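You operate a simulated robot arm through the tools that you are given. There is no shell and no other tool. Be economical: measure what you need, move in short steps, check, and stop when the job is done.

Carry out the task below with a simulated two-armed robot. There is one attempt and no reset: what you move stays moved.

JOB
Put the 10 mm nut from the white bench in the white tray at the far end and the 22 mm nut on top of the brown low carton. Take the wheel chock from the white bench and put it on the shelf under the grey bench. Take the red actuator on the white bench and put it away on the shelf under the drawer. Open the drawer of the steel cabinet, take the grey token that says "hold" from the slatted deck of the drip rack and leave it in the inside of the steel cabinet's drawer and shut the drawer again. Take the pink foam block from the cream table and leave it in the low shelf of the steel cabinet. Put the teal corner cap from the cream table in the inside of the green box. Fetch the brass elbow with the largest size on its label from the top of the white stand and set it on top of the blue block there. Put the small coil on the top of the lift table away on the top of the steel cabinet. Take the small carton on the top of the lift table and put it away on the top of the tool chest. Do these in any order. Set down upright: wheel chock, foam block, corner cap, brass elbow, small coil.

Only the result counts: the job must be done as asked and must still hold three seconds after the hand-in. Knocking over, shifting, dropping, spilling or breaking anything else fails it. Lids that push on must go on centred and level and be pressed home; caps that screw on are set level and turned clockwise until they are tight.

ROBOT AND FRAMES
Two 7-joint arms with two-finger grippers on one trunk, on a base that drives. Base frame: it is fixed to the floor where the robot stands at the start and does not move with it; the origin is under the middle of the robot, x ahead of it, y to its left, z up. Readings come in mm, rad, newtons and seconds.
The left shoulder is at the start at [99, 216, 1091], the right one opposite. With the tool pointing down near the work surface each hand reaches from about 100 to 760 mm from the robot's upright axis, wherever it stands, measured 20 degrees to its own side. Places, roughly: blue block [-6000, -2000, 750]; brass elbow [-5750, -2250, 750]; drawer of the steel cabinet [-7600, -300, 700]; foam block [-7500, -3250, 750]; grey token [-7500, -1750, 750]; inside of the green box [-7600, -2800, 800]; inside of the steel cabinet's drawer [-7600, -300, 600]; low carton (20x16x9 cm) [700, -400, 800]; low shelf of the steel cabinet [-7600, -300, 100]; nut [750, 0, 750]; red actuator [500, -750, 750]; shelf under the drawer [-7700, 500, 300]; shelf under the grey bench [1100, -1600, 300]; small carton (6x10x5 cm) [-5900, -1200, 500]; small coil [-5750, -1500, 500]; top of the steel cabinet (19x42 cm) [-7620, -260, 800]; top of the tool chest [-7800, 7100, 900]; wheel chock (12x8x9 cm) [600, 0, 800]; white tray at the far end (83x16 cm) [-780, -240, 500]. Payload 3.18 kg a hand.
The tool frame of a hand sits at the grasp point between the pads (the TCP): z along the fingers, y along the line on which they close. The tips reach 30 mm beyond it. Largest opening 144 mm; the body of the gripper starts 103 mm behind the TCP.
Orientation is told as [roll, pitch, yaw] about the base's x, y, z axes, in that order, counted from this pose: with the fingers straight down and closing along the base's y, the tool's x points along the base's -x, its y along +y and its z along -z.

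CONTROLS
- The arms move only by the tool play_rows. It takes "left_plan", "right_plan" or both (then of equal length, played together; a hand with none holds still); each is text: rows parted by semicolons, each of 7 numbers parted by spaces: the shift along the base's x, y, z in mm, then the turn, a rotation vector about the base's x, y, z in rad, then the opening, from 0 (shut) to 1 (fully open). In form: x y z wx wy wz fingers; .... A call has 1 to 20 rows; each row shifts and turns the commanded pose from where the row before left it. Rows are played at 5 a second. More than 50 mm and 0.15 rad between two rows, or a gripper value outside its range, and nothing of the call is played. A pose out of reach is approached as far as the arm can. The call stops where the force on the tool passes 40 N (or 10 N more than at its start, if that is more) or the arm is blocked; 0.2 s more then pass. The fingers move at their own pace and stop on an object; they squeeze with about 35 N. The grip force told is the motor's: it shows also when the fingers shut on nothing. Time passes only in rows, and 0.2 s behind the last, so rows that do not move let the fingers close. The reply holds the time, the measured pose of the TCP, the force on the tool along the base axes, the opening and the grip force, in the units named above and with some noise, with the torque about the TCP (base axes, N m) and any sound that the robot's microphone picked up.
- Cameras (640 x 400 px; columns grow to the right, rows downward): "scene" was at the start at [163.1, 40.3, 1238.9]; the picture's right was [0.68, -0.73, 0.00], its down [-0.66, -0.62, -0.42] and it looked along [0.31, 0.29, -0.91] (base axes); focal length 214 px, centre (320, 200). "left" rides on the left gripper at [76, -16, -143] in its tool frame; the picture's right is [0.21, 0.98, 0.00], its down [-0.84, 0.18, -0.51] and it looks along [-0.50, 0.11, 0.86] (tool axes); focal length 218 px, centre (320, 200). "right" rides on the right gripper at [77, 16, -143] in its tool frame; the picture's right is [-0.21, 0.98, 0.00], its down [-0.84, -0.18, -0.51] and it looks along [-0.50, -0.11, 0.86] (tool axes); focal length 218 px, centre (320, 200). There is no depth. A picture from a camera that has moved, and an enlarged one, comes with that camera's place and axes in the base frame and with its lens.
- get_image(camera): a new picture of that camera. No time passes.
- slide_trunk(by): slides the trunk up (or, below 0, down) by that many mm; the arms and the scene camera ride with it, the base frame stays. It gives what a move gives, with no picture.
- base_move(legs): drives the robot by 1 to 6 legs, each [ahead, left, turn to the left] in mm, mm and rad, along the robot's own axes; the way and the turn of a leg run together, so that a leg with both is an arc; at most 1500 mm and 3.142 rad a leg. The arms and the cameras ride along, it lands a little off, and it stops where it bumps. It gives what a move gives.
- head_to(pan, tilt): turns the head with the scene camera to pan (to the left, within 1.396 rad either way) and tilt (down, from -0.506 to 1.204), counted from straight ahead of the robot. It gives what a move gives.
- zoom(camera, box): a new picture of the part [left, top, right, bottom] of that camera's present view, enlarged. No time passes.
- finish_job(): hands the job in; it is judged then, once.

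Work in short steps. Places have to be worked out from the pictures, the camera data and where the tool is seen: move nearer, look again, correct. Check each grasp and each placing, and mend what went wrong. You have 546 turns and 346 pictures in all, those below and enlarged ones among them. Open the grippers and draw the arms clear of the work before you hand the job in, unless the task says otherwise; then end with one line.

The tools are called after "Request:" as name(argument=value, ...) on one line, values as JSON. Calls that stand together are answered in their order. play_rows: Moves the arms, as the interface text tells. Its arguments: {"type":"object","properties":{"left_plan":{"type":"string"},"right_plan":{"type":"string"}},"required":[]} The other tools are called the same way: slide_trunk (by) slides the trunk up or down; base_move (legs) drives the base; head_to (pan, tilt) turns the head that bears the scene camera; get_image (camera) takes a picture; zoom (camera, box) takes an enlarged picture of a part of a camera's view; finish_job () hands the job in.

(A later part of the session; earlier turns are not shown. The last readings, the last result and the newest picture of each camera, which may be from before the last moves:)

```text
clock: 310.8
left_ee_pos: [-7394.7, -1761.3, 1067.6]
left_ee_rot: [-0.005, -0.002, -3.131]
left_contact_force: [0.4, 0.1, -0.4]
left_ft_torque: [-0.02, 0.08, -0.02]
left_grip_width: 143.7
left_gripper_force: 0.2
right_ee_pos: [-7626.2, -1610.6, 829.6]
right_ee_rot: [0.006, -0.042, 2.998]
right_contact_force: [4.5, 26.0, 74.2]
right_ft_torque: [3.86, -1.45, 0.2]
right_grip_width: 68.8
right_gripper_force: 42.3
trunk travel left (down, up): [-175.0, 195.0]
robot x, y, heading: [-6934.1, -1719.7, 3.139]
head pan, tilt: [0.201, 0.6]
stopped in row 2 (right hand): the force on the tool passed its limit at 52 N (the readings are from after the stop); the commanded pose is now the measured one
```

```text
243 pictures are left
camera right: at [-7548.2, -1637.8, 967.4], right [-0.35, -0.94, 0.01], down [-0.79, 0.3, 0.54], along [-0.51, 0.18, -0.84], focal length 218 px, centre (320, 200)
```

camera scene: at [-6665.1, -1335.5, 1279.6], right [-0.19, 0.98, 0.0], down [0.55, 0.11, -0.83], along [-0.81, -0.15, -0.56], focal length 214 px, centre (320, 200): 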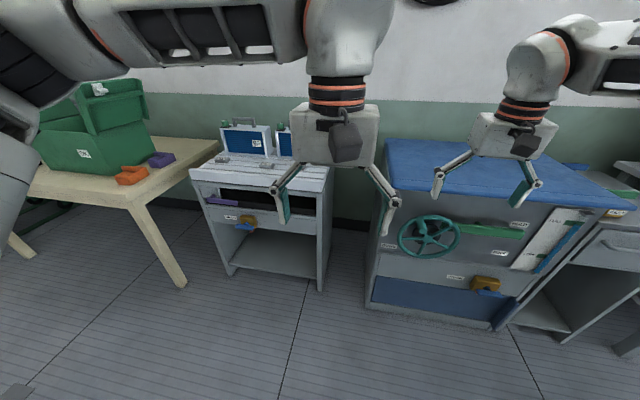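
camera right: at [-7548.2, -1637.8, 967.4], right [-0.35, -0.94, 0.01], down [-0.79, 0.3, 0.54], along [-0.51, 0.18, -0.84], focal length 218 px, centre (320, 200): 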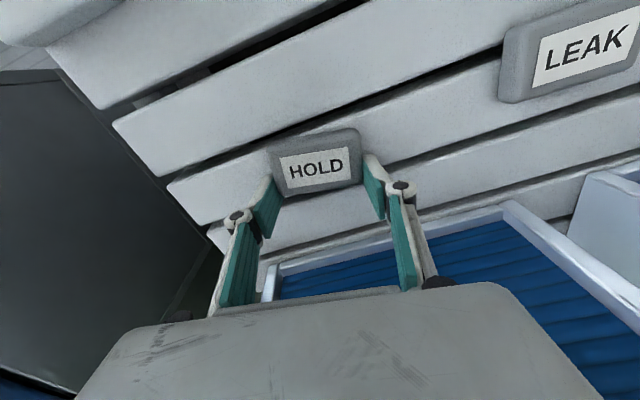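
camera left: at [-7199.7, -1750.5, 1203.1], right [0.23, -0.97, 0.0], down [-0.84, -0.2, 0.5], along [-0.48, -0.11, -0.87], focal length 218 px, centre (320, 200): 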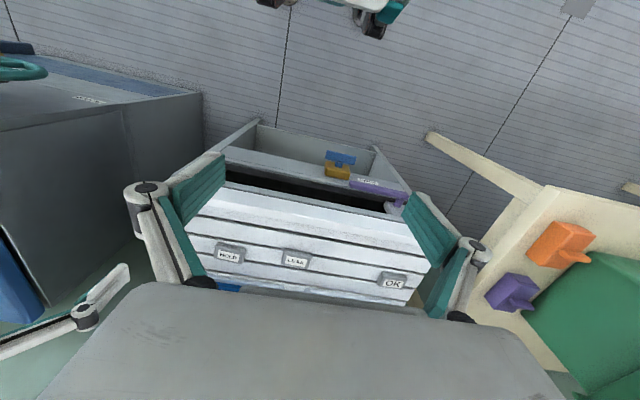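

Request:
play_rows(right_plan="0 0 8 0 0 0 0;0 0 20 0 0 0 0;0 0 30 0 0 0 0")

Request:
get_image(camera="right")

```text
clock: 311.6
left_ee_pos: [-7399.7, -1763.6, 1060.4]
left_ee_rot: [-0.005, 0.01, -3.128]
left_contact_force: [0.5, -0.9, 0.3]
left_ft_torque: [0.0, 0.07, 0.01]
left_grip_width: 144.4
left_gripper_force: 0.0
right_ee_pos: [-7623.9, -1624.0, 868.0]
right_ee_rot: [0.002, -0.012, 3.016]
right_contact_force: [0.5, 0.4, -0.5]
right_ft_torque: [0.04, 0.06, -0.02]
right_grip_width: 69.3
right_gripper_force: 35.2
trunk travel left (down, up): [-175.0, 195.0]
robot x, y, heading: [-6935.3, -1713.7, 3.135]
head pan, tilt: [0.201, 0.6]
```

```text
242 pictures are left
camera right: at [-7549.3, -1649.6, 1008.6], right [-0.33, -0.94, 0.0], down [-0.81, 0.28, 0.52], along [-0.49, 0.17, -0.86], focal length 218 px, centre (320, 200)
```

right: 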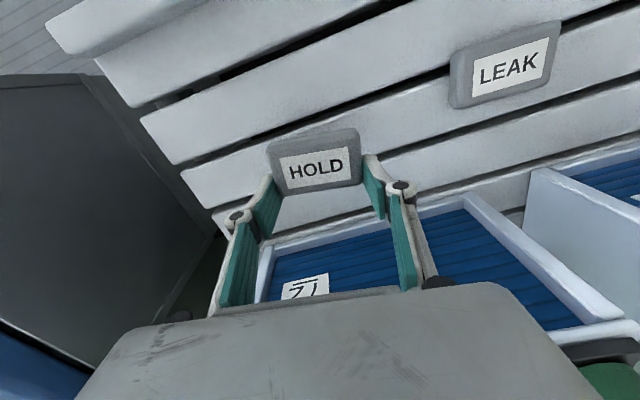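

Token in hand. I raise it, back off, and move left to the cream table for the corner cap and foam block.

Request:
play_rows(right_plan="0 0 40 0 0 0 0;20 0 40 0 0 0 0;30 0 35 0 0 0 0;40 0 20 0 0 0 0;40 0 0 0 0 0.06 0;40 0 0 0 0 0.06 0")

Request:
base_move(legs=[[-350, 0, 0], [0, 1150, 0]])

Request:
head_to(pan=0, tilt=0.55)

Request:
get_image(camera="scene")

```text
clock: 313.0
left_ee_pos: [-7399.6, -1765.0, 1060.2]
left_ee_rot: [-0.003, 0.011, -3.13]
left_contact_force: [-0.2, 0.5, 0.3]
left_ft_torque: [0.0, 0.02, -0.01]
left_grip_width: 144.0
left_gripper_force: 0.0
right_ee_pos: [-7454.3, -1619.9, 1004.0]
right_ee_rot: [0.001, -0.015, 3.132]
right_contact_force: [0.6, -0.1, -0.6]
right_ft_torque: [0.01, 0.07, -0.01]
right_grip_width: 69.0
right_gripper_force: 35.1
trunk travel left (down, up): [-175.0, 195.0]
robot x, y, heading: [-6933.1, -1715.5, 3.138]
head pan, tilt: [0.201, 0.6]
```

```text
clock: 324.9
left_ee_pos: [-7049.5, -2885.5, 1058.7]
left_ee_rot: [-0.005, 0.012, -3.124]
left_contact_force: [-0.1, -0.4, -0.9]
left_ft_torque: [0.03, -0.02, -0.01]
left_grip_width: 144.3
left_gripper_force: 0.1
right_ee_pos: [-7103.4, -2741.4, 1002.3]
right_ee_rot: [0.002, -0.016, 3.14]
right_contact_force: [-0.3, -0.4, -1.4]
right_ft_torque: [0.0, 0.0, 0.0]
right_grip_width: 68.9
right_gripper_force: 35.0
trunk travel left (down, up): [-175.0, 195.0]
robot x, y, heading: [-6579.9, -2835.8, 3.135]
head pan, tilt: [0.201, 0.6]
```

```text
clock: 325.7
left_ee_pos: [-7049.4, -2887.0, 1060.0]
left_ee_rot: [-0.004, 0.009, -3.123]
left_contact_force: [0.0, 0.5, -0.2]
left_ft_torque: [-0.02, -0.01, 0.01]
left_grip_width: 143.9
left_gripper_force: 0.0
right_ee_pos: [-7103.8, -2742.3, 1002.9]
right_ee_rot: [0.0, -0.016, 3.136]
right_contact_force: [0.8, 0.2, -0.3]
right_ft_torque: [0.0, -0.02, -0.05]
right_grip_width: 69.1
right_gripper_force: 34.8
trunk travel left (down, up): [-175.0, 195.0]
robot x, y, heading: [-6582.2, -2833.7, 3.137]
head pan, tilt: [0.0, 0.55]
```

```text
241 pictures are left
camera scene: at [-6790.1, -2836.6, 1284.0], right [0.0, 1.0, 0.0], down [0.52, 0.0, -0.85], along [-0.85, 0.0, -0.52], focal length 214 px, centre (320, 200)
```

scene: 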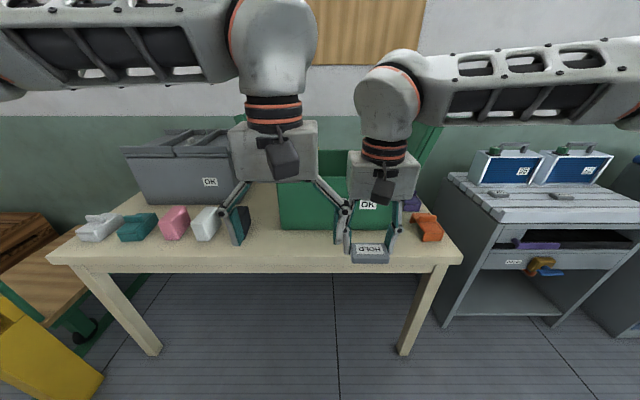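

Request:
zoom(camera="scene", box=[60, 180, 260, 270])

Request:
zoom(camera="scene", box=[250, 130, 470, 280])

```text
3.20 times, centred on (160, 225) of scene
camera zoom: at [-6790.1, -2836.6, 1284.0], right [0.0, 1.0, 0.0], down [0.52, 0.0, -0.85], along [-0.85, 0.0, -0.52], focal length 686 px, centre (832, 120)
```

zoom: 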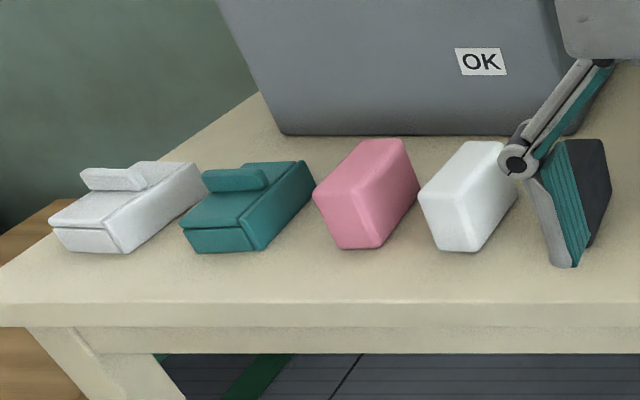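

```text
2.67 times, centred on (360, 205) of scene
camera zoom: at [-6790.1, -2836.6, 1284.0], right [0.0, 1.0, 0.0], down [0.52, 0.0, -0.85], along [-0.85, 0.0, -0.52], focal length 572 px, centre (213, 187)
```

zoom: 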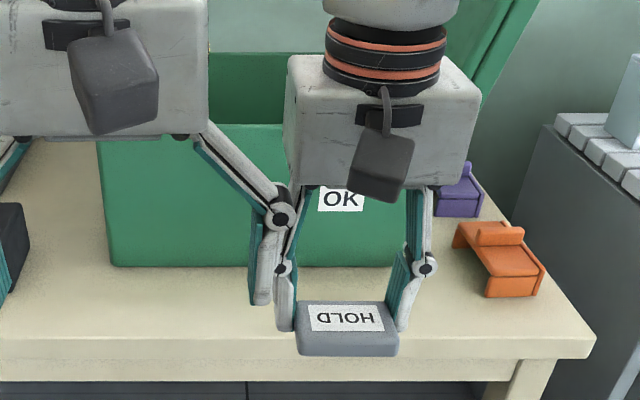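

Request:
base_move(legs=[[240, 430, 0.005]])

Request:
get_image(camera="left")

```text
clock: 330.0
left_ee_pos: [-7290.1, -3325.1, 1058.8]
left_ee_rot: [-0.006, 0.011, -3.119]
left_contact_force: [0.3, 0.1, -0.5]
left_ft_torque: [0.02, 0.01, 0.02]
left_grip_width: 143.8
left_gripper_force: 0.1
right_ee_pos: [-7344.0, -3179.8, 1003.4]
right_ee_rot: [0.0, -0.016, -3.139]
right_contact_force: [-0.2, -0.5, -0.4]
right_ft_torque: [-0.03, 0.02, 0.02]
right_grip_width: 68.9
right_gripper_force: 35.7
trunk travel left (down, up): [-175.0, 195.0]
robot x, y, heading: [-6822.4, -3268.9, -3.137]
head pan, tilt: [0.0, 0.55]
```

```text
238 pictures are left
camera left: at [-7216.0, -3305.8, 1203.0], right [0.23, -0.97, 0.0], down [-0.84, -0.2, 0.5], along [-0.48, -0.11, -0.87], focal length 218 px, centre (320, 200)
```

left: 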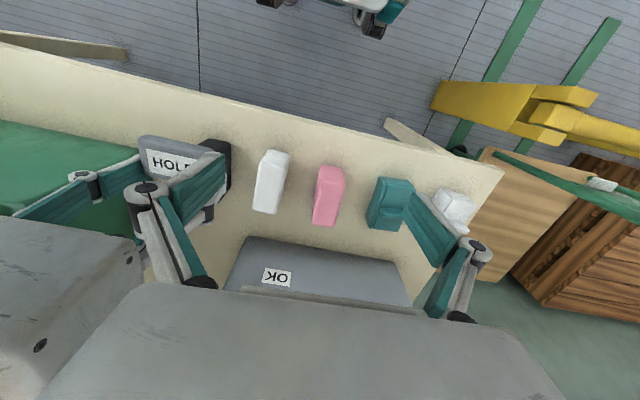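

Request:
play_rows(left_plan="-20 -33 -25 0 0 0 1;-20 -33 -25 0 0 0 1;-20 -33 -25 0 0 0 1;-20 -33 -25 0 0 0 1;-20 -33 -25 0 0 0 1;-20 -33 -20 0 0 0 1")

Request:
get_image(camera="left")

```text
clock: 331.4
left_ee_pos: [-7410.6, -3521.2, 913.3]
left_ee_rot: [-0.002, 0.011, -3.117]
left_contact_force: [-0.6, -0.1, -0.7]
left_ft_torque: [-0.03, 0.01, -0.01]
left_grip_width: 143.8
left_gripper_force: 0.1
right_ee_pos: [-7344.7, -3180.3, 1002.5]
right_ee_rot: [0.0, -0.014, -3.139]
right_contact_force: [0.1, -0.4, -0.2]
right_ft_torque: [0.04, -0.04, 0.04]
right_grip_width: 69.1
right_gripper_force: 35.3
trunk travel left (down, up): [-175.0, 195.0]
robot x, y, heading: [-6823.9, -3270.3, -3.138]
head pan, tilt: [0.0, 0.55]
```

```text
237 pictures are left
camera left: at [-7336.7, -3501.5, 1057.1], right [0.23, -0.97, 0.0], down [-0.84, -0.2, 0.5], along [-0.48, -0.11, -0.87], focal length 218 px, centre (320, 200)
```

left: 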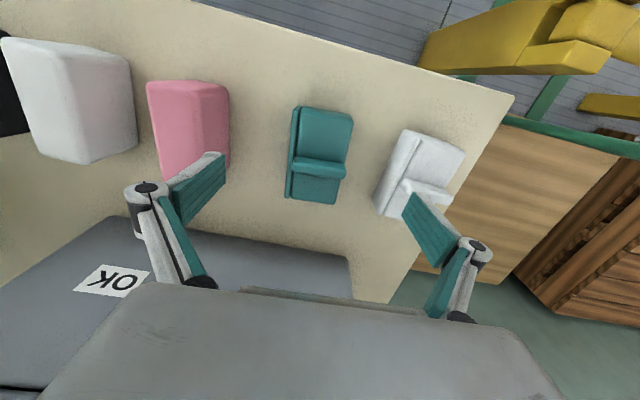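

Request:
play_rows(left_plan="-14 0 -30 0 0 0.07 0.75;0 0 -40 0 0 0 0.75;0 0 -30 0 0 0 0.75;0 0 -8 0 0 0 0.75;0 0 -6 0 0 0 0.75;0 0 -5 0 0 0 0.75;0 0 -5 0 0 0 0.75;0 0 -5 0 0 0 0.75")

Request:
get_image(camera="left")

```text
clock: 333.2
left_ee_pos: [-7424.0, -3522.9, 785.6]
left_ee_rot: [-0.005, 0.012, -3.048]
left_contact_force: [-0.6, 0.3, -0.1]
left_ft_torque: [0.01, 0.0, -0.01]
left_grip_width: 107.8
left_gripper_force: 0.0
right_ee_pos: [-7344.1, -3179.6, 1002.8]
right_ee_rot: [0.001, -0.017, -3.138]
right_contact_force: [-1.1, -0.6, -0.5]
right_ft_torque: [-0.03, 0.07, 0.01]
right_grip_width: 68.8
right_gripper_force: 35.0
trunk travel left (down, up): [-175.0, 195.0]
robot x, y, heading: [-6823.3, -3273.1, -3.13]
head pan, tilt: [0.0, 0.55]
```

```text
236 pictures are left
camera left: at [-7351.1, -3498.1, 929.6], right [0.3, -0.95, 0.0], down [-0.83, -0.26, 0.5], along [-0.47, -0.15, -0.87], focal length 218 px, centre (320, 200)
```

left: 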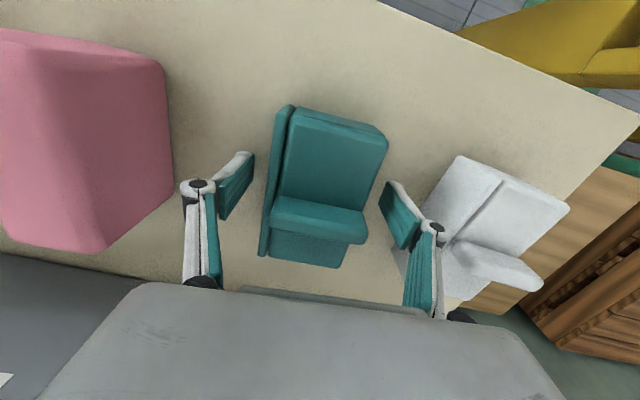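

Request:
play_rows(left_plan="0 0 0 0 0 0 0.5;0 0 0 0 0 0 0.3;0 0 0 0 0 0 0;0 0 0 0 0 0 0")

Request:
get_image(camera="left")

```text
clock: 334.2
left_ee_pos: [-7423.9, -3520.9, 786.7]
left_ee_rot: [-0.006, 0.011, -3.048]
left_contact_force: [-0.7, 0.8, 2.0]
left_ft_torque: [0.13, 0.04, -0.01]
left_grip_width: 69.6
left_gripper_force: 35.1
right_ee_pos: [-7344.2, -3180.4, 1003.8]
right_ee_rot: [0.002, -0.014, -3.138]
right_contact_force: [0.3, 0.1, -0.4]
right_ft_torque: [0.02, -0.01, -0.04]
right_grip_width: 68.9
right_gripper_force: 34.6
trunk travel left (down, up): [-175.0, 195.0]
robot x, y, heading: [-6825.3, -3271.3, -3.137]
head pan, tilt: [0.0, 0.55]
```

```text
235 pictures are left
camera left: at [-7351.0, -3497.9, 930.1], right [0.3, -0.95, 0.0], down [-0.83, -0.26, 0.5], along [-0.48, -0.15, -0.87], focal length 218 px, centre (320, 200)
```

left: 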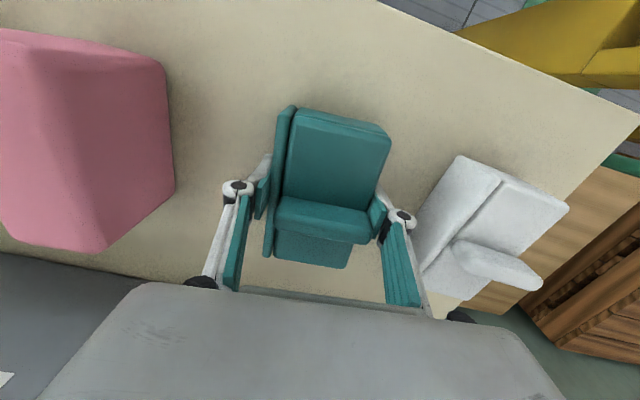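

Request:
play_rows(left_plan="0 0 10 0 0 0 0;0 0 40 0 0 0 0;0 0 45 0 0 0 0;0 0 45 0 0 0 0;0 0 45 0 0 0 0;10 0 45 0 0 0 0;20 0 40 0 0 0 0;20 0 30 0 0 0 0")

Request:
get_image(camera="left")

```text
clock: 336.0
left_ee_pos: [-7372.9, -3521.1, 1087.4]
left_ee_rot: [-0.005, 0.01, -3.049]
left_contact_force: [0.2, -0.4, -0.9]
left_ft_torque: [0.0, 0.02, 0.01]
left_grip_width: 69.6
left_gripper_force: 34.6
right_ee_pos: [-7343.6, -3179.6, 1003.6]
right_ee_rot: [0.0, -0.017, -3.138]
right_contact_force: [0.7, 0.1, -0.3]
right_ft_torque: [-0.04, 0.01, 0.0]
right_grip_width: 68.9
right_gripper_force: 35.1
trunk travel left (down, up): [-175.0, 195.0]
robot x, y, heading: [-6824.7, -3271.9, -3.137]
head pan, tilt: [0.0, 0.55]
```

```text
234 pictures are left
camera left: at [-7301.2, -3496.4, 1230.7], right [0.3, -0.95, 0.0], down [-0.83, -0.26, 0.5], along [-0.48, -0.15, -0.87], focal length 218 px, centre (320, 200)
```

left: 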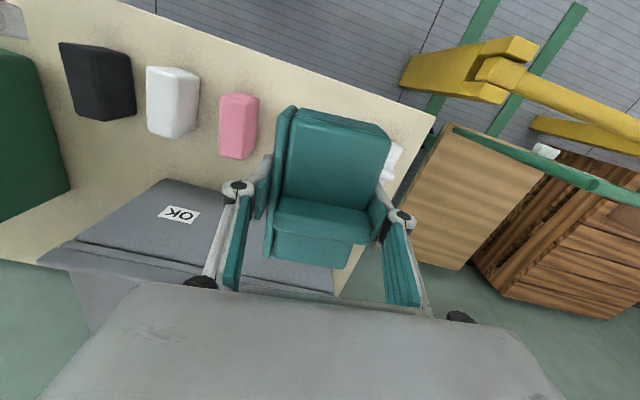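

Request:
base_move(legs=[[-150, 0, 0], [0, -560, 0]])

Request:
head_to(pan=0, tilt=0.6)

Request:
get_image(camera="scene")

Request:
get_image(camera="right")

```text
clock: 342.3
left_ee_pos: [-7225.6, -2977.3, 1086.0]
left_ee_rot: [-0.004, 0.011, -3.038]
left_contact_force: [-0.1, -0.3, -0.9]
left_ft_torque: [-0.02, -0.01, 0.01]
left_grip_width: 69.9
left_gripper_force: 34.8
right_ee_pos: [-7198.3, -2637.0, 1003.1]
right_ee_rot: [0.001, -0.015, -3.132]
right_contact_force: [0.1, 0.1, -1.2]
right_ft_torque: [-0.03, 0.02, 0.0]
right_grip_width: 68.7
right_gripper_force: 34.9
trunk travel left (down, up): [-175.0, 195.0]
robot x, y, heading: [-6674.9, -2721.6, -3.128]
head pan, tilt: [0.0, 0.55]
```

```text
clock: 342.9
left_ee_pos: [-7226.1, -2978.1, 1086.2]
left_ee_rot: [-0.003, 0.012, -3.038]
left_contact_force: [0.5, 0.5, -0.6]
left_ft_torque: [0.0, 0.0, 0.0]
left_grip_width: 69.6
left_gripper_force: 35.1
right_ee_pos: [-7197.0, -2636.5, 1003.9]
right_ee_rot: [0.0, -0.015, -3.131]
right_contact_force: [0.7, 0.1, -0.2]
right_ft_torque: [-0.01, 0.01, -0.01]
right_grip_width: 68.7
right_gripper_force: 35.3
trunk travel left (down, up): [-175.0, 195.0]
robot x, y, heading: [-6675.3, -2723.9, -3.129]
head pan, tilt: [0.0, 0.6]
```

```text
233 pictures are left
camera scene: at [-6882.1, -2727.2, 1279.5], right [-0.01, 1.0, 0.0], down [0.56, 0.01, -0.83], along [-0.83, -0.01, -0.56], focal length 214 px, centre (320, 200)
```

scene: 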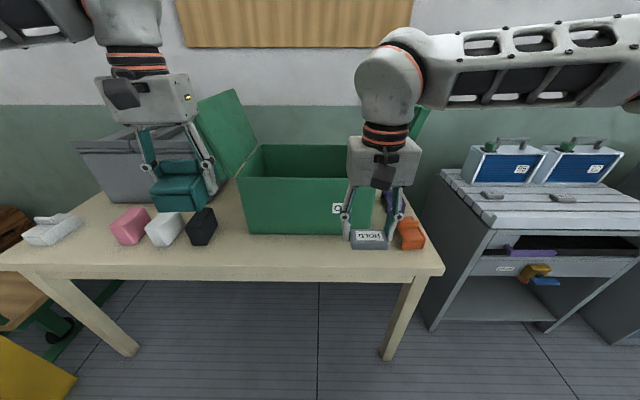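

```text
232 pictures are left
camera right: at [-7120.4, -2652.4, 1143.4], right [-0.2, -0.98, 0.0], down [-0.84, 0.17, 0.52], along [-0.51, 0.1, -0.85], focal length 218 px, centre (320, 200)
```

right: 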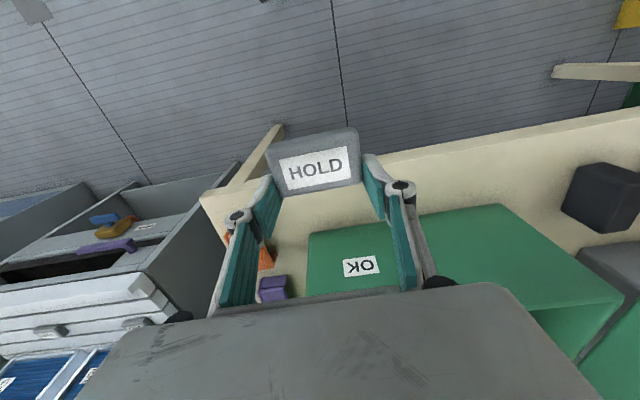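

Request:
play_rows(right_plan="40 20 10 0 0 0 0;40 20 10 0 0 0 0;30 20 10 0 0 0 0;0 20 0 0 0 0 0;0 20 0 0 0 0 0")

Request:
base_move(legs=[[0, -120, -0.013], [230, 0, 0]])

Request:
get_image(camera="scene")

Request:
get_image(camera="left")

```text
clock: 344.1
left_ee_pos: [-7225.7, -2977.8, 1086.9]
left_ee_rot: [-0.003, 0.01, -3.038]
left_contact_force: [-0.7, -0.4, -0.9]
left_ft_torque: [-0.02, 0.0, 0.01]
left_grip_width: 69.3
left_gripper_force: 35.5
right_ee_pos: [-7086.8, -2538.4, 1030.9]
right_ee_rot: [-0.001, -0.017, -3.132]
right_contact_force: [0.1, 0.8, -0.7]
right_ft_torque: [-0.01, 0.02, -0.03]
right_grip_width: 68.7
right_gripper_force: 34.8
trunk travel left (down, up): [-175.0, 195.0]
robot x, y, heading: [-6679.1, -2724.4, -3.13]
head pan, tilt: [0.0, 0.6]
```

```text
clock: 347.2
left_ee_pos: [-7462.8, -2852.5, 1085.6]
left_ee_rot: [-0.003, 0.011, -3.053]
left_contact_force: [-0.9, 0.2, -1.3]
left_ft_torque: [-0.01, -0.02, -0.01]
left_grip_width: 69.7
left_gripper_force: 35.0
right_ee_pos: [-7317.1, -2414.8, 1030.9]
right_ee_rot: [-0.001, -0.015, 3.139]
right_contact_force: [-0.7, -0.3, -0.8]
right_ft_torque: [-0.02, 0.01, 0.01]
right_grip_width: 68.5
right_gripper_force: 35.2
trunk travel left (down, up): [-175.0, 195.0]
robot x, y, heading: [-6907.8, -2604.9, 3.143]
head pan, tilt: [0.0, 0.6]
```

```text
231 pictures are left
camera scene: at [-7115.6, -2605.6, 1279.5], right [0.0, 1.0, 0.0], down [0.57, 0.0, -0.82], along [-0.82, 0.0, -0.57], focal length 214 px, centre (320, 200)
```

scene: 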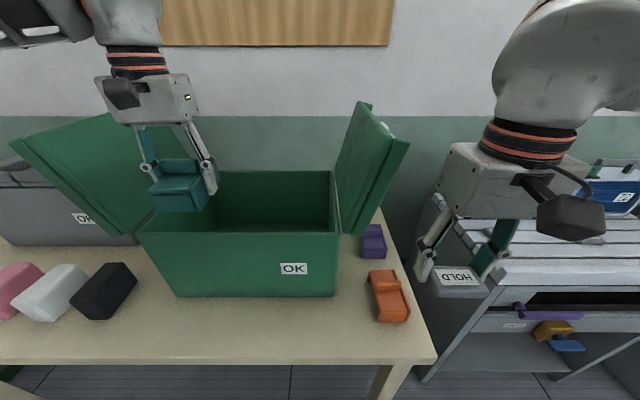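

```text
230 pictures are left
camera left: at [-7389.7, -2827.7, 1229.6], right [0.29, -0.96, 0.0], down [-0.83, -0.26, 0.5], along [-0.48, -0.14, -0.87], focal length 218 px, centre (320, 200)
```

left: 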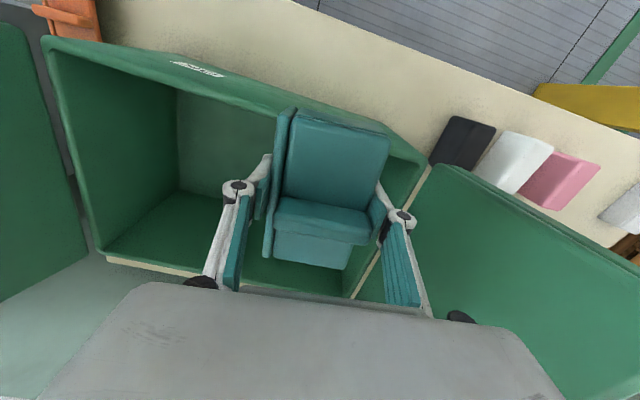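

Request:
play_rows(left_plan="-27 22 0 0 0 0 0;-27 22 0 0 0 0 0;-27 22 0 0 0 0 0;-27 18 0 0 0 0 0;0 0 -40 0 0 0 0;0 0 -40 0 0 0 0;0 0 -40 0 0 0 0")

Request:
get_image(camera="left")

Request:
get_image(camera="scene")

```text
clock: 348.8
left_ee_pos: [-7570.5, -2769.5, 960.9]
left_ee_rot: [-0.007, 0.012, -3.053]
left_contact_force: [-0.2, 0.0, -0.6]
left_ft_torque: [0.0, -0.04, -0.01]
left_grip_width: 69.6
left_gripper_force: 35.1
right_ee_pos: [-7317.3, -2415.2, 1030.0]
right_ee_rot: [0.0, -0.015, 3.14]
right_contact_force: [-0.6, -0.3, -0.7]
right_ft_torque: [0.04, -0.03, -0.01]
right_grip_width: 69.0
right_gripper_force: 34.4
trunk travel left (down, up): [-175.0, 195.0]
robot x, y, heading: [-6908.3, -2602.2, 3.139]
head pan, tilt: [0.0, 0.6]
```

```text
229 pictures are left
camera left: at [-7498.7, -2746.2, 1104.9], right [0.3, -0.96, 0.0], down [-0.83, -0.26, 0.5], along [-0.47, -0.14, -0.87], focal length 218 px, centre (320, 200)
```

left: 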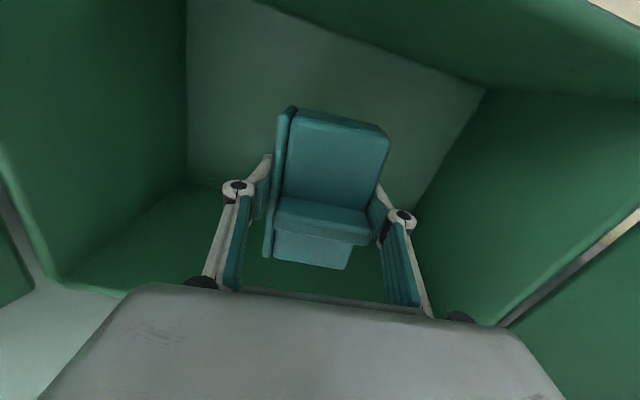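

```text
228 pictures are left
camera scene: at [-7116.1, -2606.4, 1279.2], right [0.0, 1.0, 0.0], down [0.57, 0.0, -0.82], along [-0.82, 0.0, -0.57], focal length 214 px, centre (320, 200)
```

scene: 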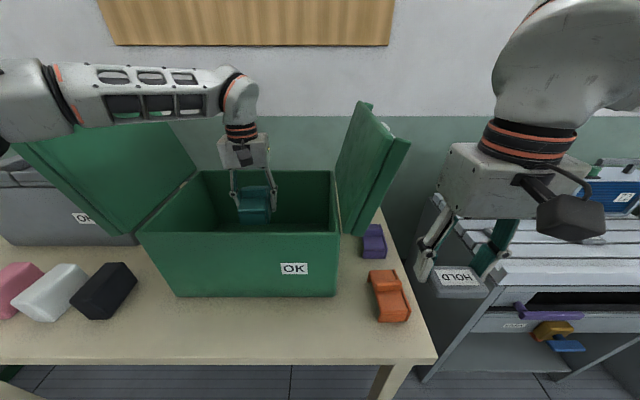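

Request:
play_rows(left_plan="0 0 -40 0 0 0 0;0 0 -40 0 0 0 0;0 0 -30 0 0 0 0;0 0 -20 0 0 0 0")

Request:
get_image(camera="scene")

```text
clock: 349.8
left_ee_pos: [-7570.0, -2767.1, 835.9]
left_ee_rot: [-0.003, 0.012, -3.053]
left_contact_force: [-0.8, 0.6, -1.0]
left_ft_torque: [0.0, 0.0, 0.0]
left_grip_width: 69.6
left_gripper_force: 35.2
right_ee_pos: [-7316.6, -2414.6, 1031.8]
right_ee_rot: [0.001, -0.013, 3.141]
right_contact_force: [-0.6, 0.5, -0.8]
right_ft_torque: [-0.01, -0.01, 0.01]
right_grip_width: 68.9
right_gripper_force: 34.8
trunk travel left (down, up): [-175.0, 195.0]
robot x, y, heading: [-6908.9, -2603.0, 3.142]
head pan, tilt: [0.0, 0.6]
```

```text
227 pictures are left
camera scene: at [-7115.4, -2605.6, 1279.4], right [0.0, 1.0, 0.0], down [0.57, 0.0, -0.82], along [-0.82, 0.0, -0.57], focal length 214 px, centre (320, 200)
```

scene: 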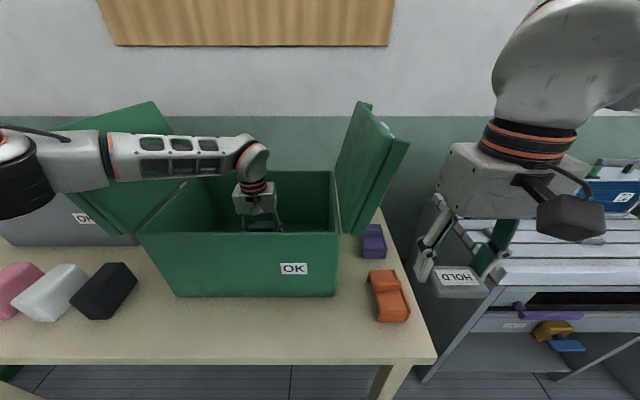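

Request:
play_rows(left_plan="0 0 -20 0 0 0 0;0 0 -8 0 0 0 0;0 0 -5 0 0 0 0;0 0 -4 0 0 0 0;0 0 -4 0 0 0 0;0 0 -4 0 0 0 0")

```text
clock: 351.2
left_ee_pos: [-7570.0, -2767.6, 796.5]
left_ee_rot: [-0.006, 0.003, -3.052]
left_contact_force: [-0.4, -1.3, 13.1]
left_ft_torque: [0.05, 0.05, 0.05]
left_grip_width: 70.2
left_gripper_force: 35.4
right_ee_pos: [-7314.8, -2414.2, 1033.1]
right_ee_rot: [-0.001, -0.018, 3.138]
right_contact_force: [-0.7, -0.4, -0.5]
right_ft_torque: [-0.01, 0.03, 0.02]
right_grip_width: 68.9
right_gripper_force: 34.7
trunk travel left (down, up): [-175.0, 195.0]
robot x, y, heading: [-6912.3, -2605.3, -3.141]
head pan, tilt: [0.0, 0.6]
```

Contact with the box floor (13 N). I release and look.

Request:
play_rows(left_plan="0 0 0 0 0 0 0.7;0 0 0 0 0 0 0.75;0 0 20 0 0 0 0.75;0 0 40 0 0 0 0.75;0 0 40 0 0 0 0.75")

Request:
get_image(camera="left")

```text
clock: 352.4
left_ee_pos: [-7568.2, -2766.2, 896.6]
left_ee_rot: [-0.003, 0.011, -3.054]
left_contact_force: [-0.5, 0.4, -0.5]
left_ft_torque: [-0.01, 0.04, -0.02]
left_grip_width: 108.0
left_gripper_force: 0.1
right_ee_pos: [-7315.3, -2415.0, 1031.9]
right_ee_rot: [0.002, -0.016, 3.139]
right_contact_force: [0.8, 0.1, -0.2]
right_ft_torque: [0.01, 0.03, 0.02]
right_grip_width: 68.8
right_gripper_force: 34.6
trunk travel left (down, up): [-175.0, 195.0]
robot x, y, heading: [-6910.8, -2603.6, 3.141]
head pan, tilt: [0.0, 0.6]
```

```text
226 pictures are left
camera left: at [-7495.9, -2742.3, 1039.2], right [0.29, -0.96, 0.0], down [-0.83, -0.26, 0.5], along [-0.48, -0.14, -0.87], focal length 218 px, centre (320, 200)
```

left: 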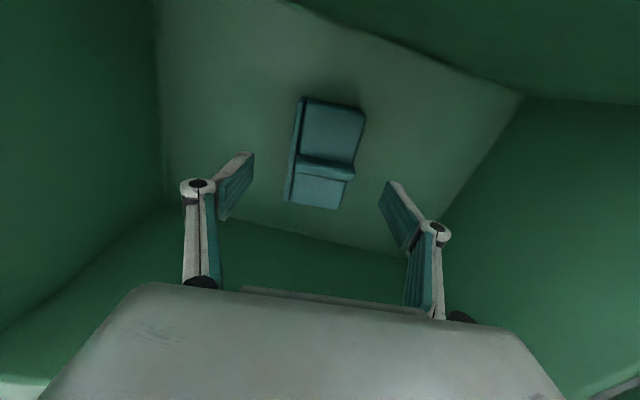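

Cap stands in the box. I lift out and go for the pink foam.

Request:
play_rows(left_plan="0 0 40 0 0 0 0.75;0 0 40 0 0 0 0.75;0 0 45 0 0 0 0.75;0 0 45 0 0 0 0.75;0 0 40 0 0 0 0.75;35 0 15 0 0 0 0.75;35 -10 0 0 0 0 1;30 -10 0 0 0 0 1")

Request:
base_move(legs=[[-170, 0, 0], [0, 640, 0], [60, 0, 0]])

Request:
get_image(camera="left")

```text
clock: 354.2
left_ee_pos: [-7467.4, -2783.7, 1094.6]
left_ee_rot: [-0.005, 0.01, -3.054]
left_contact_force: [0.6, -0.3, 0.6]
left_ft_torque: [0.0, 0.0, 0.01]
left_grip_width: 144.1
left_gripper_force: 0.0
left hand out of reach, approached as far as the arm can: row 5
right_ee_pos: [-7316.6, -2414.5, 1032.4]
right_ee_rot: [0.001, -0.015, 3.14]
right_contact_force: [0.0, -0.2, -0.5]
right_ft_torque: [0.03, 0.02, 0.02]
right_grip_width: 68.9
right_gripper_force: 34.6
trunk travel left (down, up): [-175.0, 195.0]
robot x, y, heading: [-6911.8, -2602.7, 3.143]
head pan, tilt: [0.0, 0.6]
```

```text
clock: 361.8
left_ee_pos: [-7356.9, -3417.7, 1093.8]
left_ee_rot: [-0.004, 0.013, -3.056]
left_contact_force: [-1.1, -0.7, 0.4]
left_ft_torque: [0.01, -0.04, -0.02]
left_grip_width: 144.1
left_gripper_force: 0.1
right_ee_pos: [-7206.2, -3047.8, 1032.3]
right_ee_rot: [-0.001, -0.015, 3.136]
right_contact_force: [0.0, -1.0, -0.1]
right_ft_torque: [0.01, -0.03, 0.03]
right_grip_width: 68.9
right_gripper_force: 35.0
trunk travel left (down, up): [-175.0, 195.0]
robot x, y, heading: [-6801.6, -3240.0, 3.142]
head pan, tilt: [0.0, 0.6]
```

```text
225 pictures are left
camera left: at [-7285.0, -3395.2, 1237.1], right [0.29, -0.96, 0.0], down [-0.83, -0.25, 0.5], along [-0.48, -0.14, -0.87], focal length 218 px, centre (320, 200)
```

left: 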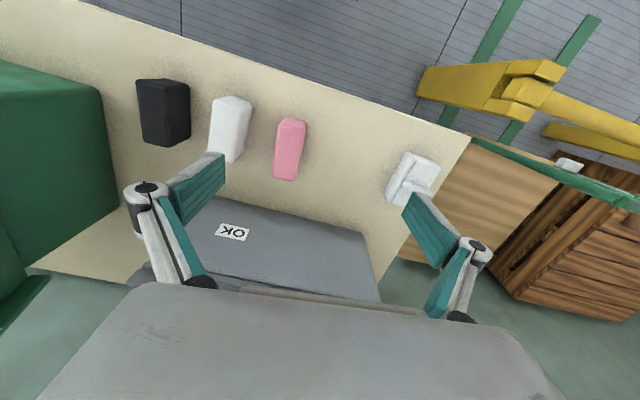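

Request:
base_move(legs=[[-70, 0, 0]])

Request:
play_rows(left_plan="-20 8 -20 0 0 0.03 0.7;-20 8 -20 -0.015 0.13 0 0.7;-20 8 -20 -0.015 0.13 0 0.7;-20 8 -20 -0.015 0.13 0 0.7;-20 8 -20 -0.015 0.13 0 0.7;-20 7 -20 -0.015 0.13 0 0.7;-15 0 -20 -0.015 0.13 0 0.7;0 0 -20 0 0 0 0.7")

Request:
get_image(camera="left")

```text
clock: 362.9
left_ee_pos: [-7285.2, -3419.4, 1094.7]
left_ee_rot: [-0.005, 0.011, -3.056]
left_contact_force: [-0.1, 0.1, 0.3]
left_ft_torque: [-0.02, 0.05, 0.01]
left_grip_width: 144.1
left_gripper_force: 0.0
right_ee_pos: [-7133.2, -3048.7, 1031.8]
right_ee_rot: [-0.001, -0.016, 3.135]
right_contact_force: [0.1, 0.3, -0.1]
right_ft_torque: [-0.05, 0.06, 0.01]
right_grip_width: 68.7
right_gripper_force: 34.9
trunk travel left (down, up): [-175.0, 195.0]
robot x, y, heading: [-6723.8, -3237.7, 3.139]
head pan, tilt: [0.0, 0.6]
```

```text
clock: 364.7
left_ee_pos: [-7423.3, -3372.6, 934.2]
left_ee_rot: [-0.007, -0.776, -3.027]
left_contact_force: [0.0, 0.3, 0.6]
left_ft_torque: [-0.01, 0.03, -0.02]
left_grip_width: 100.6
left_gripper_force: 0.0
right_ee_pos: [-7134.7, -3048.5, 1031.1]
right_ee_rot: [0.001, -0.015, 3.135]
right_contact_force: [0.2, -0.2, -0.7]
right_ft_torque: [-0.02, 0.0, -0.01]
right_grip_width: 68.6
right_gripper_force: 35.3
trunk travel left (down, up): [-175.0, 195.0]
robot x, y, heading: [-6728.8, -3241.7, 3.141]
head pan, tilt: [0.0, 0.6]
```

```text
224 pictures are left
camera left: at [-7272.0, -3338.5, 982.3], right [0.26, -0.95, -0.15], down [-0.23, -0.21, 0.95], along [-0.94, -0.21, -0.27], focal length 218 px, centre (320, 200)
```

left: 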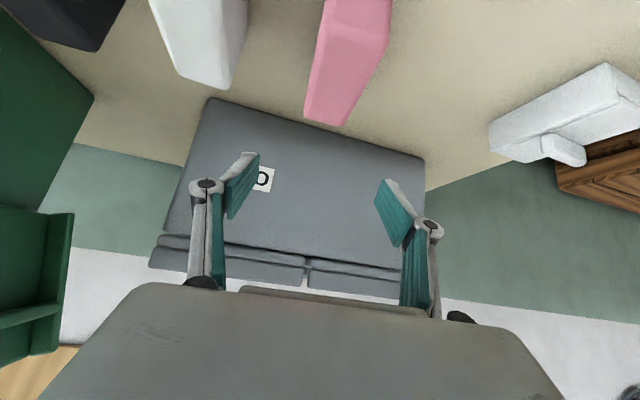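

Request:
play_rows(left_plan="0 0 -40 0 0 0 0.7;0 0 -40 0 0 0 0.7;0 0 -30 0 0 0 0.7;0 0 -20 0 0 0 0.7;0 0 -12 0 0 0 0.7;0 0 -8 0 0 0 0.7")

Request:
get_image(camera="left")

```text
clock: 366.1
left_ee_pos: [-7422.8, -3371.2, 785.6]
left_ee_rot: [-0.004, -0.774, -3.026]
left_contact_force: [0.4, -0.8, 0.6]
left_ft_torque: [0.03, -0.02, 0.01]
left_grip_width: 100.8
left_gripper_force: 0.1
right_ee_pos: [-7133.6, -3047.4, 1032.4]
right_ee_rot: [0.0, -0.013, 3.137]
right_contact_force: [0.9, -0.1, -0.5]
right_ft_torque: [0.03, 0.01, 0.01]
right_grip_width: 68.6
right_gripper_force: 35.2
trunk travel left (down, up): [-175.0, 195.0]
robot x, y, heading: [-6727.5, -3240.1, 3.141]
head pan, tilt: [0.0, 0.6]
```

```text
223 pictures are left
camera left: at [-7271.2, -3336.4, 833.6], right [0.26, -0.95, -0.15], down [-0.23, -0.21, 0.95], along [-0.94, -0.21, -0.27], focal length 218 px, centre (320, 200)
```

left: 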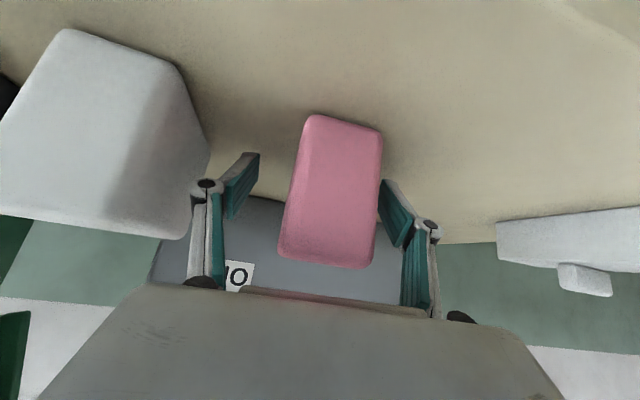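

Request:
play_rows(left_plan="-6 -3 0 0 0 0 0.7;0 0 0 0 0 0 0.5;0 0 0 0 0 0 0.3;0 0 0 0 0 0 0;0 0 0 0 0 0 0")

Request:
get_image(camera="left")

```text
clock: 367.3
left_ee_pos: [-7428.5, -3373.8, 785.0]
left_ee_rot: [-0.006, -0.774, -3.026]
left_contact_force: [-0.5, -0.4, 1.0]
left_ft_torque: [-0.03, 0.05, -0.06]
left_grip_width: 48.9
left_gripper_force: 34.7
right_ee_pos: [-7134.8, -3048.5, 1031.5]
right_ee_rot: [0.0, -0.016, 3.137]
right_contact_force: [-0.1, 0.5, -0.1]
right_ft_torque: [-0.01, -0.03, -0.01]
right_grip_width: 68.7
right_gripper_force: 34.8
trunk travel left (down, up): [-175.0, 195.0]
robot x, y, heading: [-6729.1, -3241.5, 3.139]
head pan, tilt: [0.0, 0.6]
```

```text
222 pictures are left
camera left: at [-7277.7, -3340.0, 833.6], right [0.26, -0.95, -0.15], down [-0.23, -0.21, 0.95], along [-0.94, -0.21, -0.27], focal length 218 px, centre (320, 200)
```

left: 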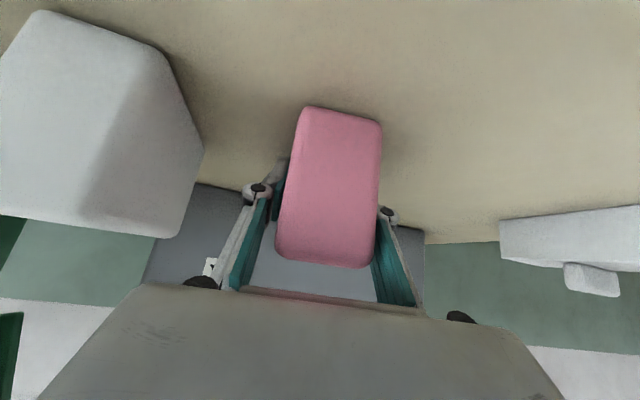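

Foam held (48.9 mm wide; its bottom 35 mm under the TCP at pitch −0.774). I lift and travel to the steel cabinet.

Request:
play_rows(left_plan="0 0 10 0 0 0 0;0 0 40 0 0 0 0;0 0 45 0 0 0 0;0 0 45 0 0 0 0;0 0 45 0 0 0 0;0 0 45 0 0 0 0")

Request:
base_move(legs=[[250, 0, 0]])

```text
clock: 368.7
left_ee_pos: [-7427.1, -3373.0, 1014.9]
left_ee_rot: [-0.004, -0.774, -3.028]
left_contact_force: [0.1, 0.7, -0.4]
left_ft_torque: [0.0, 0.02, -0.01]
left_grip_width: 48.7
left_gripper_force: 34.7
right_ee_pos: [-7133.8, -3048.7, 1032.0]
right_ee_rot: [0.0, -0.016, 3.137]
right_contact_force: [-0.3, 0.2, -0.9]
right_ft_torque: [0.02, 0.05, 0.0]
right_grip_width: 68.6
right_gripper_force: 34.8
trunk travel left (down, up): [-175.0, 195.0]
robot x, y, heading: [-6723.8, -3239.0, 3.137]
head pan, tilt: [0.0, 0.6]
```

```text
clock: 370.1
left_ee_pos: [-7582.0, -3369.7, 1011.6]
left_ee_rot: [-0.002, -0.75, -3.03]
left_contact_force: [18.4, -3.2, 9.6]
left_ft_torque: [0.24, 0.11, -0.37]
left_grip_width: 48.8
left_gripper_force: 34.6
right_ee_pos: [-7295.7, -3047.3, 1032.6]
right_ee_rot: [-0.001, -0.016, 3.133]
right_contact_force: [-1.1, -1.2, -0.8]
right_ft_torque: [-0.01, 0.0, 0.03]
right_grip_width: 68.9
right_gripper_force: 35.4
trunk travel left (down, up): [-175.0, 195.0]
robot x, y, heading: [-6890.2, -3241.0, 3.137]
head pan, tilt: [0.0, 0.6]
stopped in leg 1: the force on the tool passed its limit at 133 N (the readings are from after the stop); the commanded pose is now the measured one
```

My sign error: I drove forward and bumped the grey box. I back off and inspect it.

Request:
base_move(legs=[[-400, 0, 0]])

Request:
head_to(pan=0.2, tilt=0.5)

Request:
get_image(camera="scene")

Request:
get_image(camera="left")

```text
clock: 372.6
left_ee_pos: [-7191.2, -3373.8, 1008.5]
left_ee_rot: [0.0, -0.749, -3.021]
left_contact_force: [0.3, -0.2, 0.1]
left_ft_torque: [0.0, -0.01, 0.03]
left_grip_width: 48.7
left_gripper_force: 34.8
right_ee_pos: [-6906.4, -3051.0, 1031.6]
right_ee_rot: [0.0, -0.014, 3.14]
right_contact_force: [0.8, -0.3, -0.8]
right_ft_torque: [0.04, 0.06, 0.0]
right_grip_width: 68.8
right_gripper_force: 35.2
trunk travel left (down, up): [-175.0, 195.0]
robot x, y, heading: [-6499.5, -3241.6, -3.138]
head pan, tilt: [0.0, 0.6]
```

```text
clock: 373.3
left_ee_pos: [-7191.3, -3372.9, 1008.5]
left_ee_rot: [0.0, -0.749, -3.025]
left_contact_force: [0.1, 0.2, -0.8]
left_ft_torque: [0.0, 0.04, -0.02]
left_grip_width: 48.8
left_gripper_force: 35.1
right_ee_pos: [-6907.6, -3050.9, 1031.3]
right_ee_rot: [0.0, -0.015, 3.139]
right_contact_force: [0.5, -1.3, -0.4]
right_ft_torque: [-0.03, 0.01, 0.03]
right_grip_width: 68.8
right_gripper_force: 35.2
trunk travel left (down, up): [-175.0, 195.0]
robot x, y, heading: [-6497.7, -3240.8, -3.136]
head pan, tilt: [0.201, 0.499]
```

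```text
221 pictures are left
camera scene: at [-6705.4, -3259.4, 1288.6], right [-0.2, 0.98, 0.0], down [0.47, 0.1, -0.88], along [-0.86, -0.18, -0.48], focal length 214 px, centre (320, 200)
```

scene: 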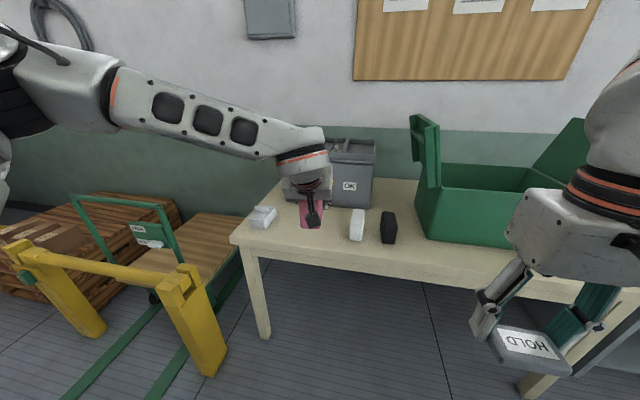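

```text
220 pictures are left
camera left: at [-7041.5, -3338.7, 1060.8], right [0.27, -0.95, -0.14], down [-0.25, -0.21, 0.95], along [-0.93, -0.22, -0.29], focal length 218 px, centre (320, 200)
```

left: 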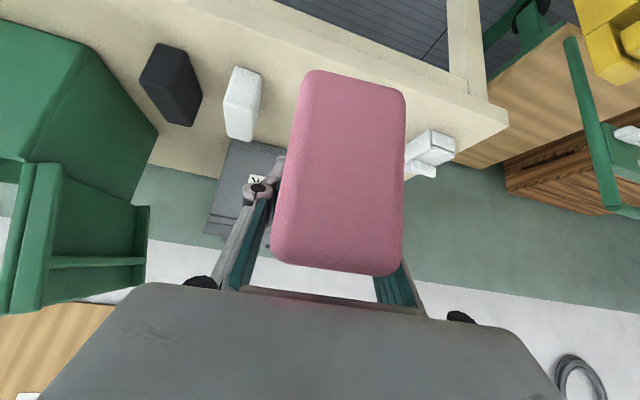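

Request:
base_move(legs=[[82, -405, -0.01]])

Request:
head_to(pan=0, tilt=0.55)

Request:
zoom(camera="scene", box=[60, 110, 260, 270])

```text
clock: 377.4
left_ee_pos: [-7272.1, -2959.4, 1008.9]
left_ee_rot: [0.0, -0.75, -3.042]
left_contact_force: [0.4, -0.2, 0.3]
left_ft_torque: [-0.02, 0.02, 0.01]
left_grip_width: 48.6
left_gripper_force: 35.4
right_ee_pos: [-6981.8, -2640.0, 1031.2]
right_ee_rot: [0.0, -0.014, 3.123]
right_contact_force: [-0.2, 0.2, -1.1]
right_ft_torque: [-0.01, 0.01, 0.02]
right_grip_width: 68.8
right_gripper_force: 34.9
trunk travel left (down, up): [-175.0, 195.0]
robot x, y, heading: [-6574.6, -2838.7, 3.125]
head pan, tilt: [0.201, 0.499]
```

```text
clock: 378.1
left_ee_pos: [-7271.4, -2958.4, 1009.2]
left_ee_rot: [0.001, -0.747, -3.041]
left_contact_force: [0.1, -0.4, 0.1]
left_ft_torque: [0.01, 0.01, 0.02]
left_grip_width: 48.3
left_gripper_force: 35.0
right_ee_pos: [-6981.0, -2639.3, 1031.7]
right_ee_rot: [0.001, -0.013, 3.122]
right_contact_force: [0.3, 0.5, -0.5]
right_ft_torque: [-0.01, 0.01, -0.01]
right_grip_width: 68.8
right_gripper_force: 34.5
trunk travel left (down, up): [-175.0, 195.0]
robot x, y, heading: [-6575.5, -2837.3, 3.123]
head pan, tilt: [0.0, 0.55]
```

```text
2.50 times, centred on (160, 190) of scene
camera zoom: at [-6784.4, -2834.4, 1284.1], right [0.02, 1.0, 0.0], down [0.52, -0.01, -0.85], along [-0.85, 0.01, -0.52], focal length 536 px, centre (720, 225)
```

zoom: 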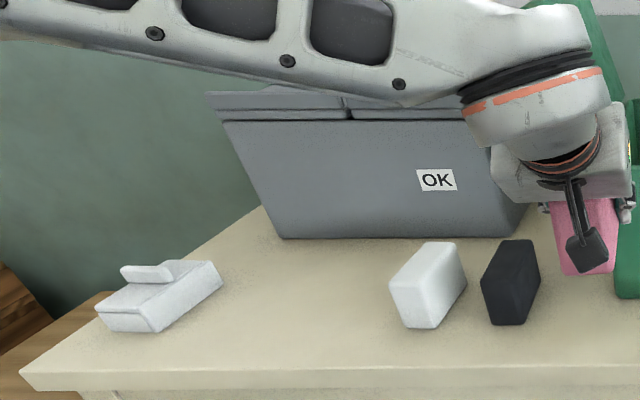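

The grey box did not move. On to the steel cabinet.

Request:
base_move(legs=[[0, -1250, 0.01], [0, -1150, 0.01]])

Request:
head_to(pan=0, tilt=0.75)

Request:
get_image(camera="scene")

```text
clock: 399.6
left_ee_pos: [-7235.7, -524.4, 1008.5]
left_ee_rot: [-0.002, -0.749, -3.042]
left_contact_force: [0.3, 0.3, -0.1]
left_ft_torque: [0.04, -0.01, 0.01]
left_grip_width: 48.8
left_gripper_force: 35.5
right_ee_pos: [-6944.4, -205.6, 1031.7]
right_ee_rot: [-0.002, -0.013, 3.121]
right_contact_force: [-0.1, 0.2, -0.5]
right_ft_torque: [-0.01, -0.03, 0.03]
right_grip_width: 68.8
right_gripper_force: 35.3
trunk travel left (down, up): [-175.0, 195.0]
robot x, y, heading: [-6536.3, -404.6, 3.124]
head pan, tilt: [0.0, 0.55]
```

```text
clock: 400.3
left_ee_pos: [-7234.2, -523.7, 1009.2]
left_ee_rot: [-0.001, -0.749, -3.043]
left_contact_force: [0.6, -0.3, -0.6]
left_ft_torque: [0.01, 0.0, -0.02]
left_grip_width: 48.5
left_gripper_force: 35.2
right_ee_pos: [-6945.3, -205.0, 1032.5]
right_ee_rot: [0.002, -0.013, 3.122]
right_contact_force: [0.9, -0.4, -0.1]
right_ft_torque: [0.01, 0.07, 0.05]
right_grip_width: 68.6
right_gripper_force: 34.6
trunk travel left (down, up): [-175.0, 195.0]
robot x, y, heading: [-6537.7, -405.7, 3.125]
head pan, tilt: [0.0, 0.75]
```

```text
218 pictures are left
camera scene: at [-6740.3, -400.6, 1266.7], right [0.02, 1.0, 0.0], down [0.68, -0.01, -0.73], along [-0.73, 0.01, -0.68], focal length 214 px, centre (320, 200)
```

scene: 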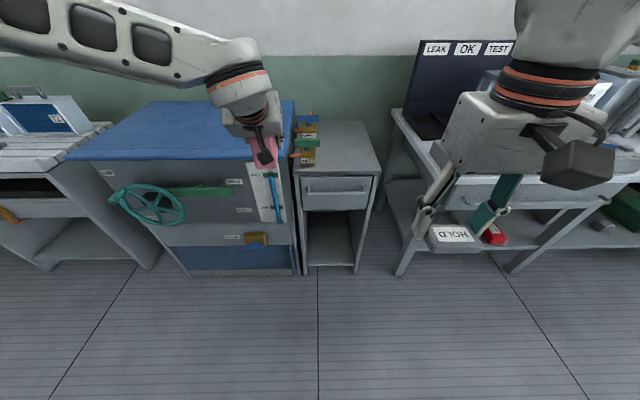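

Request:
zoom(camera="scene", box=[260, 100, 420, 290])

```text
2.11 times, centred on (340, 195) of scene
camera zoom: at [-6740.3, -400.6, 1266.7], right [0.02, 1.0, 0.0], down [0.68, -0.01, -0.73], along [-0.73, 0.01, -0.68], focal length 452 px, centre (278, 210)
```

zoom: 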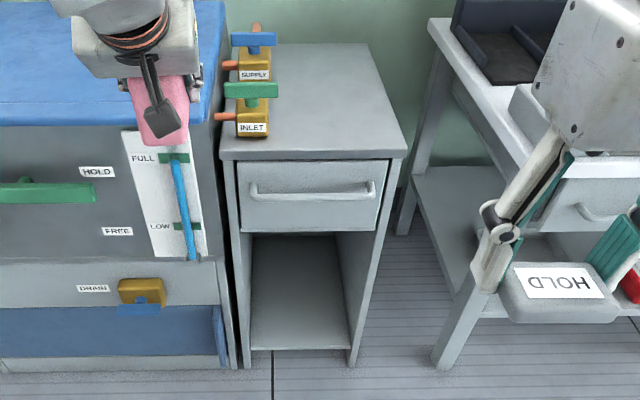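

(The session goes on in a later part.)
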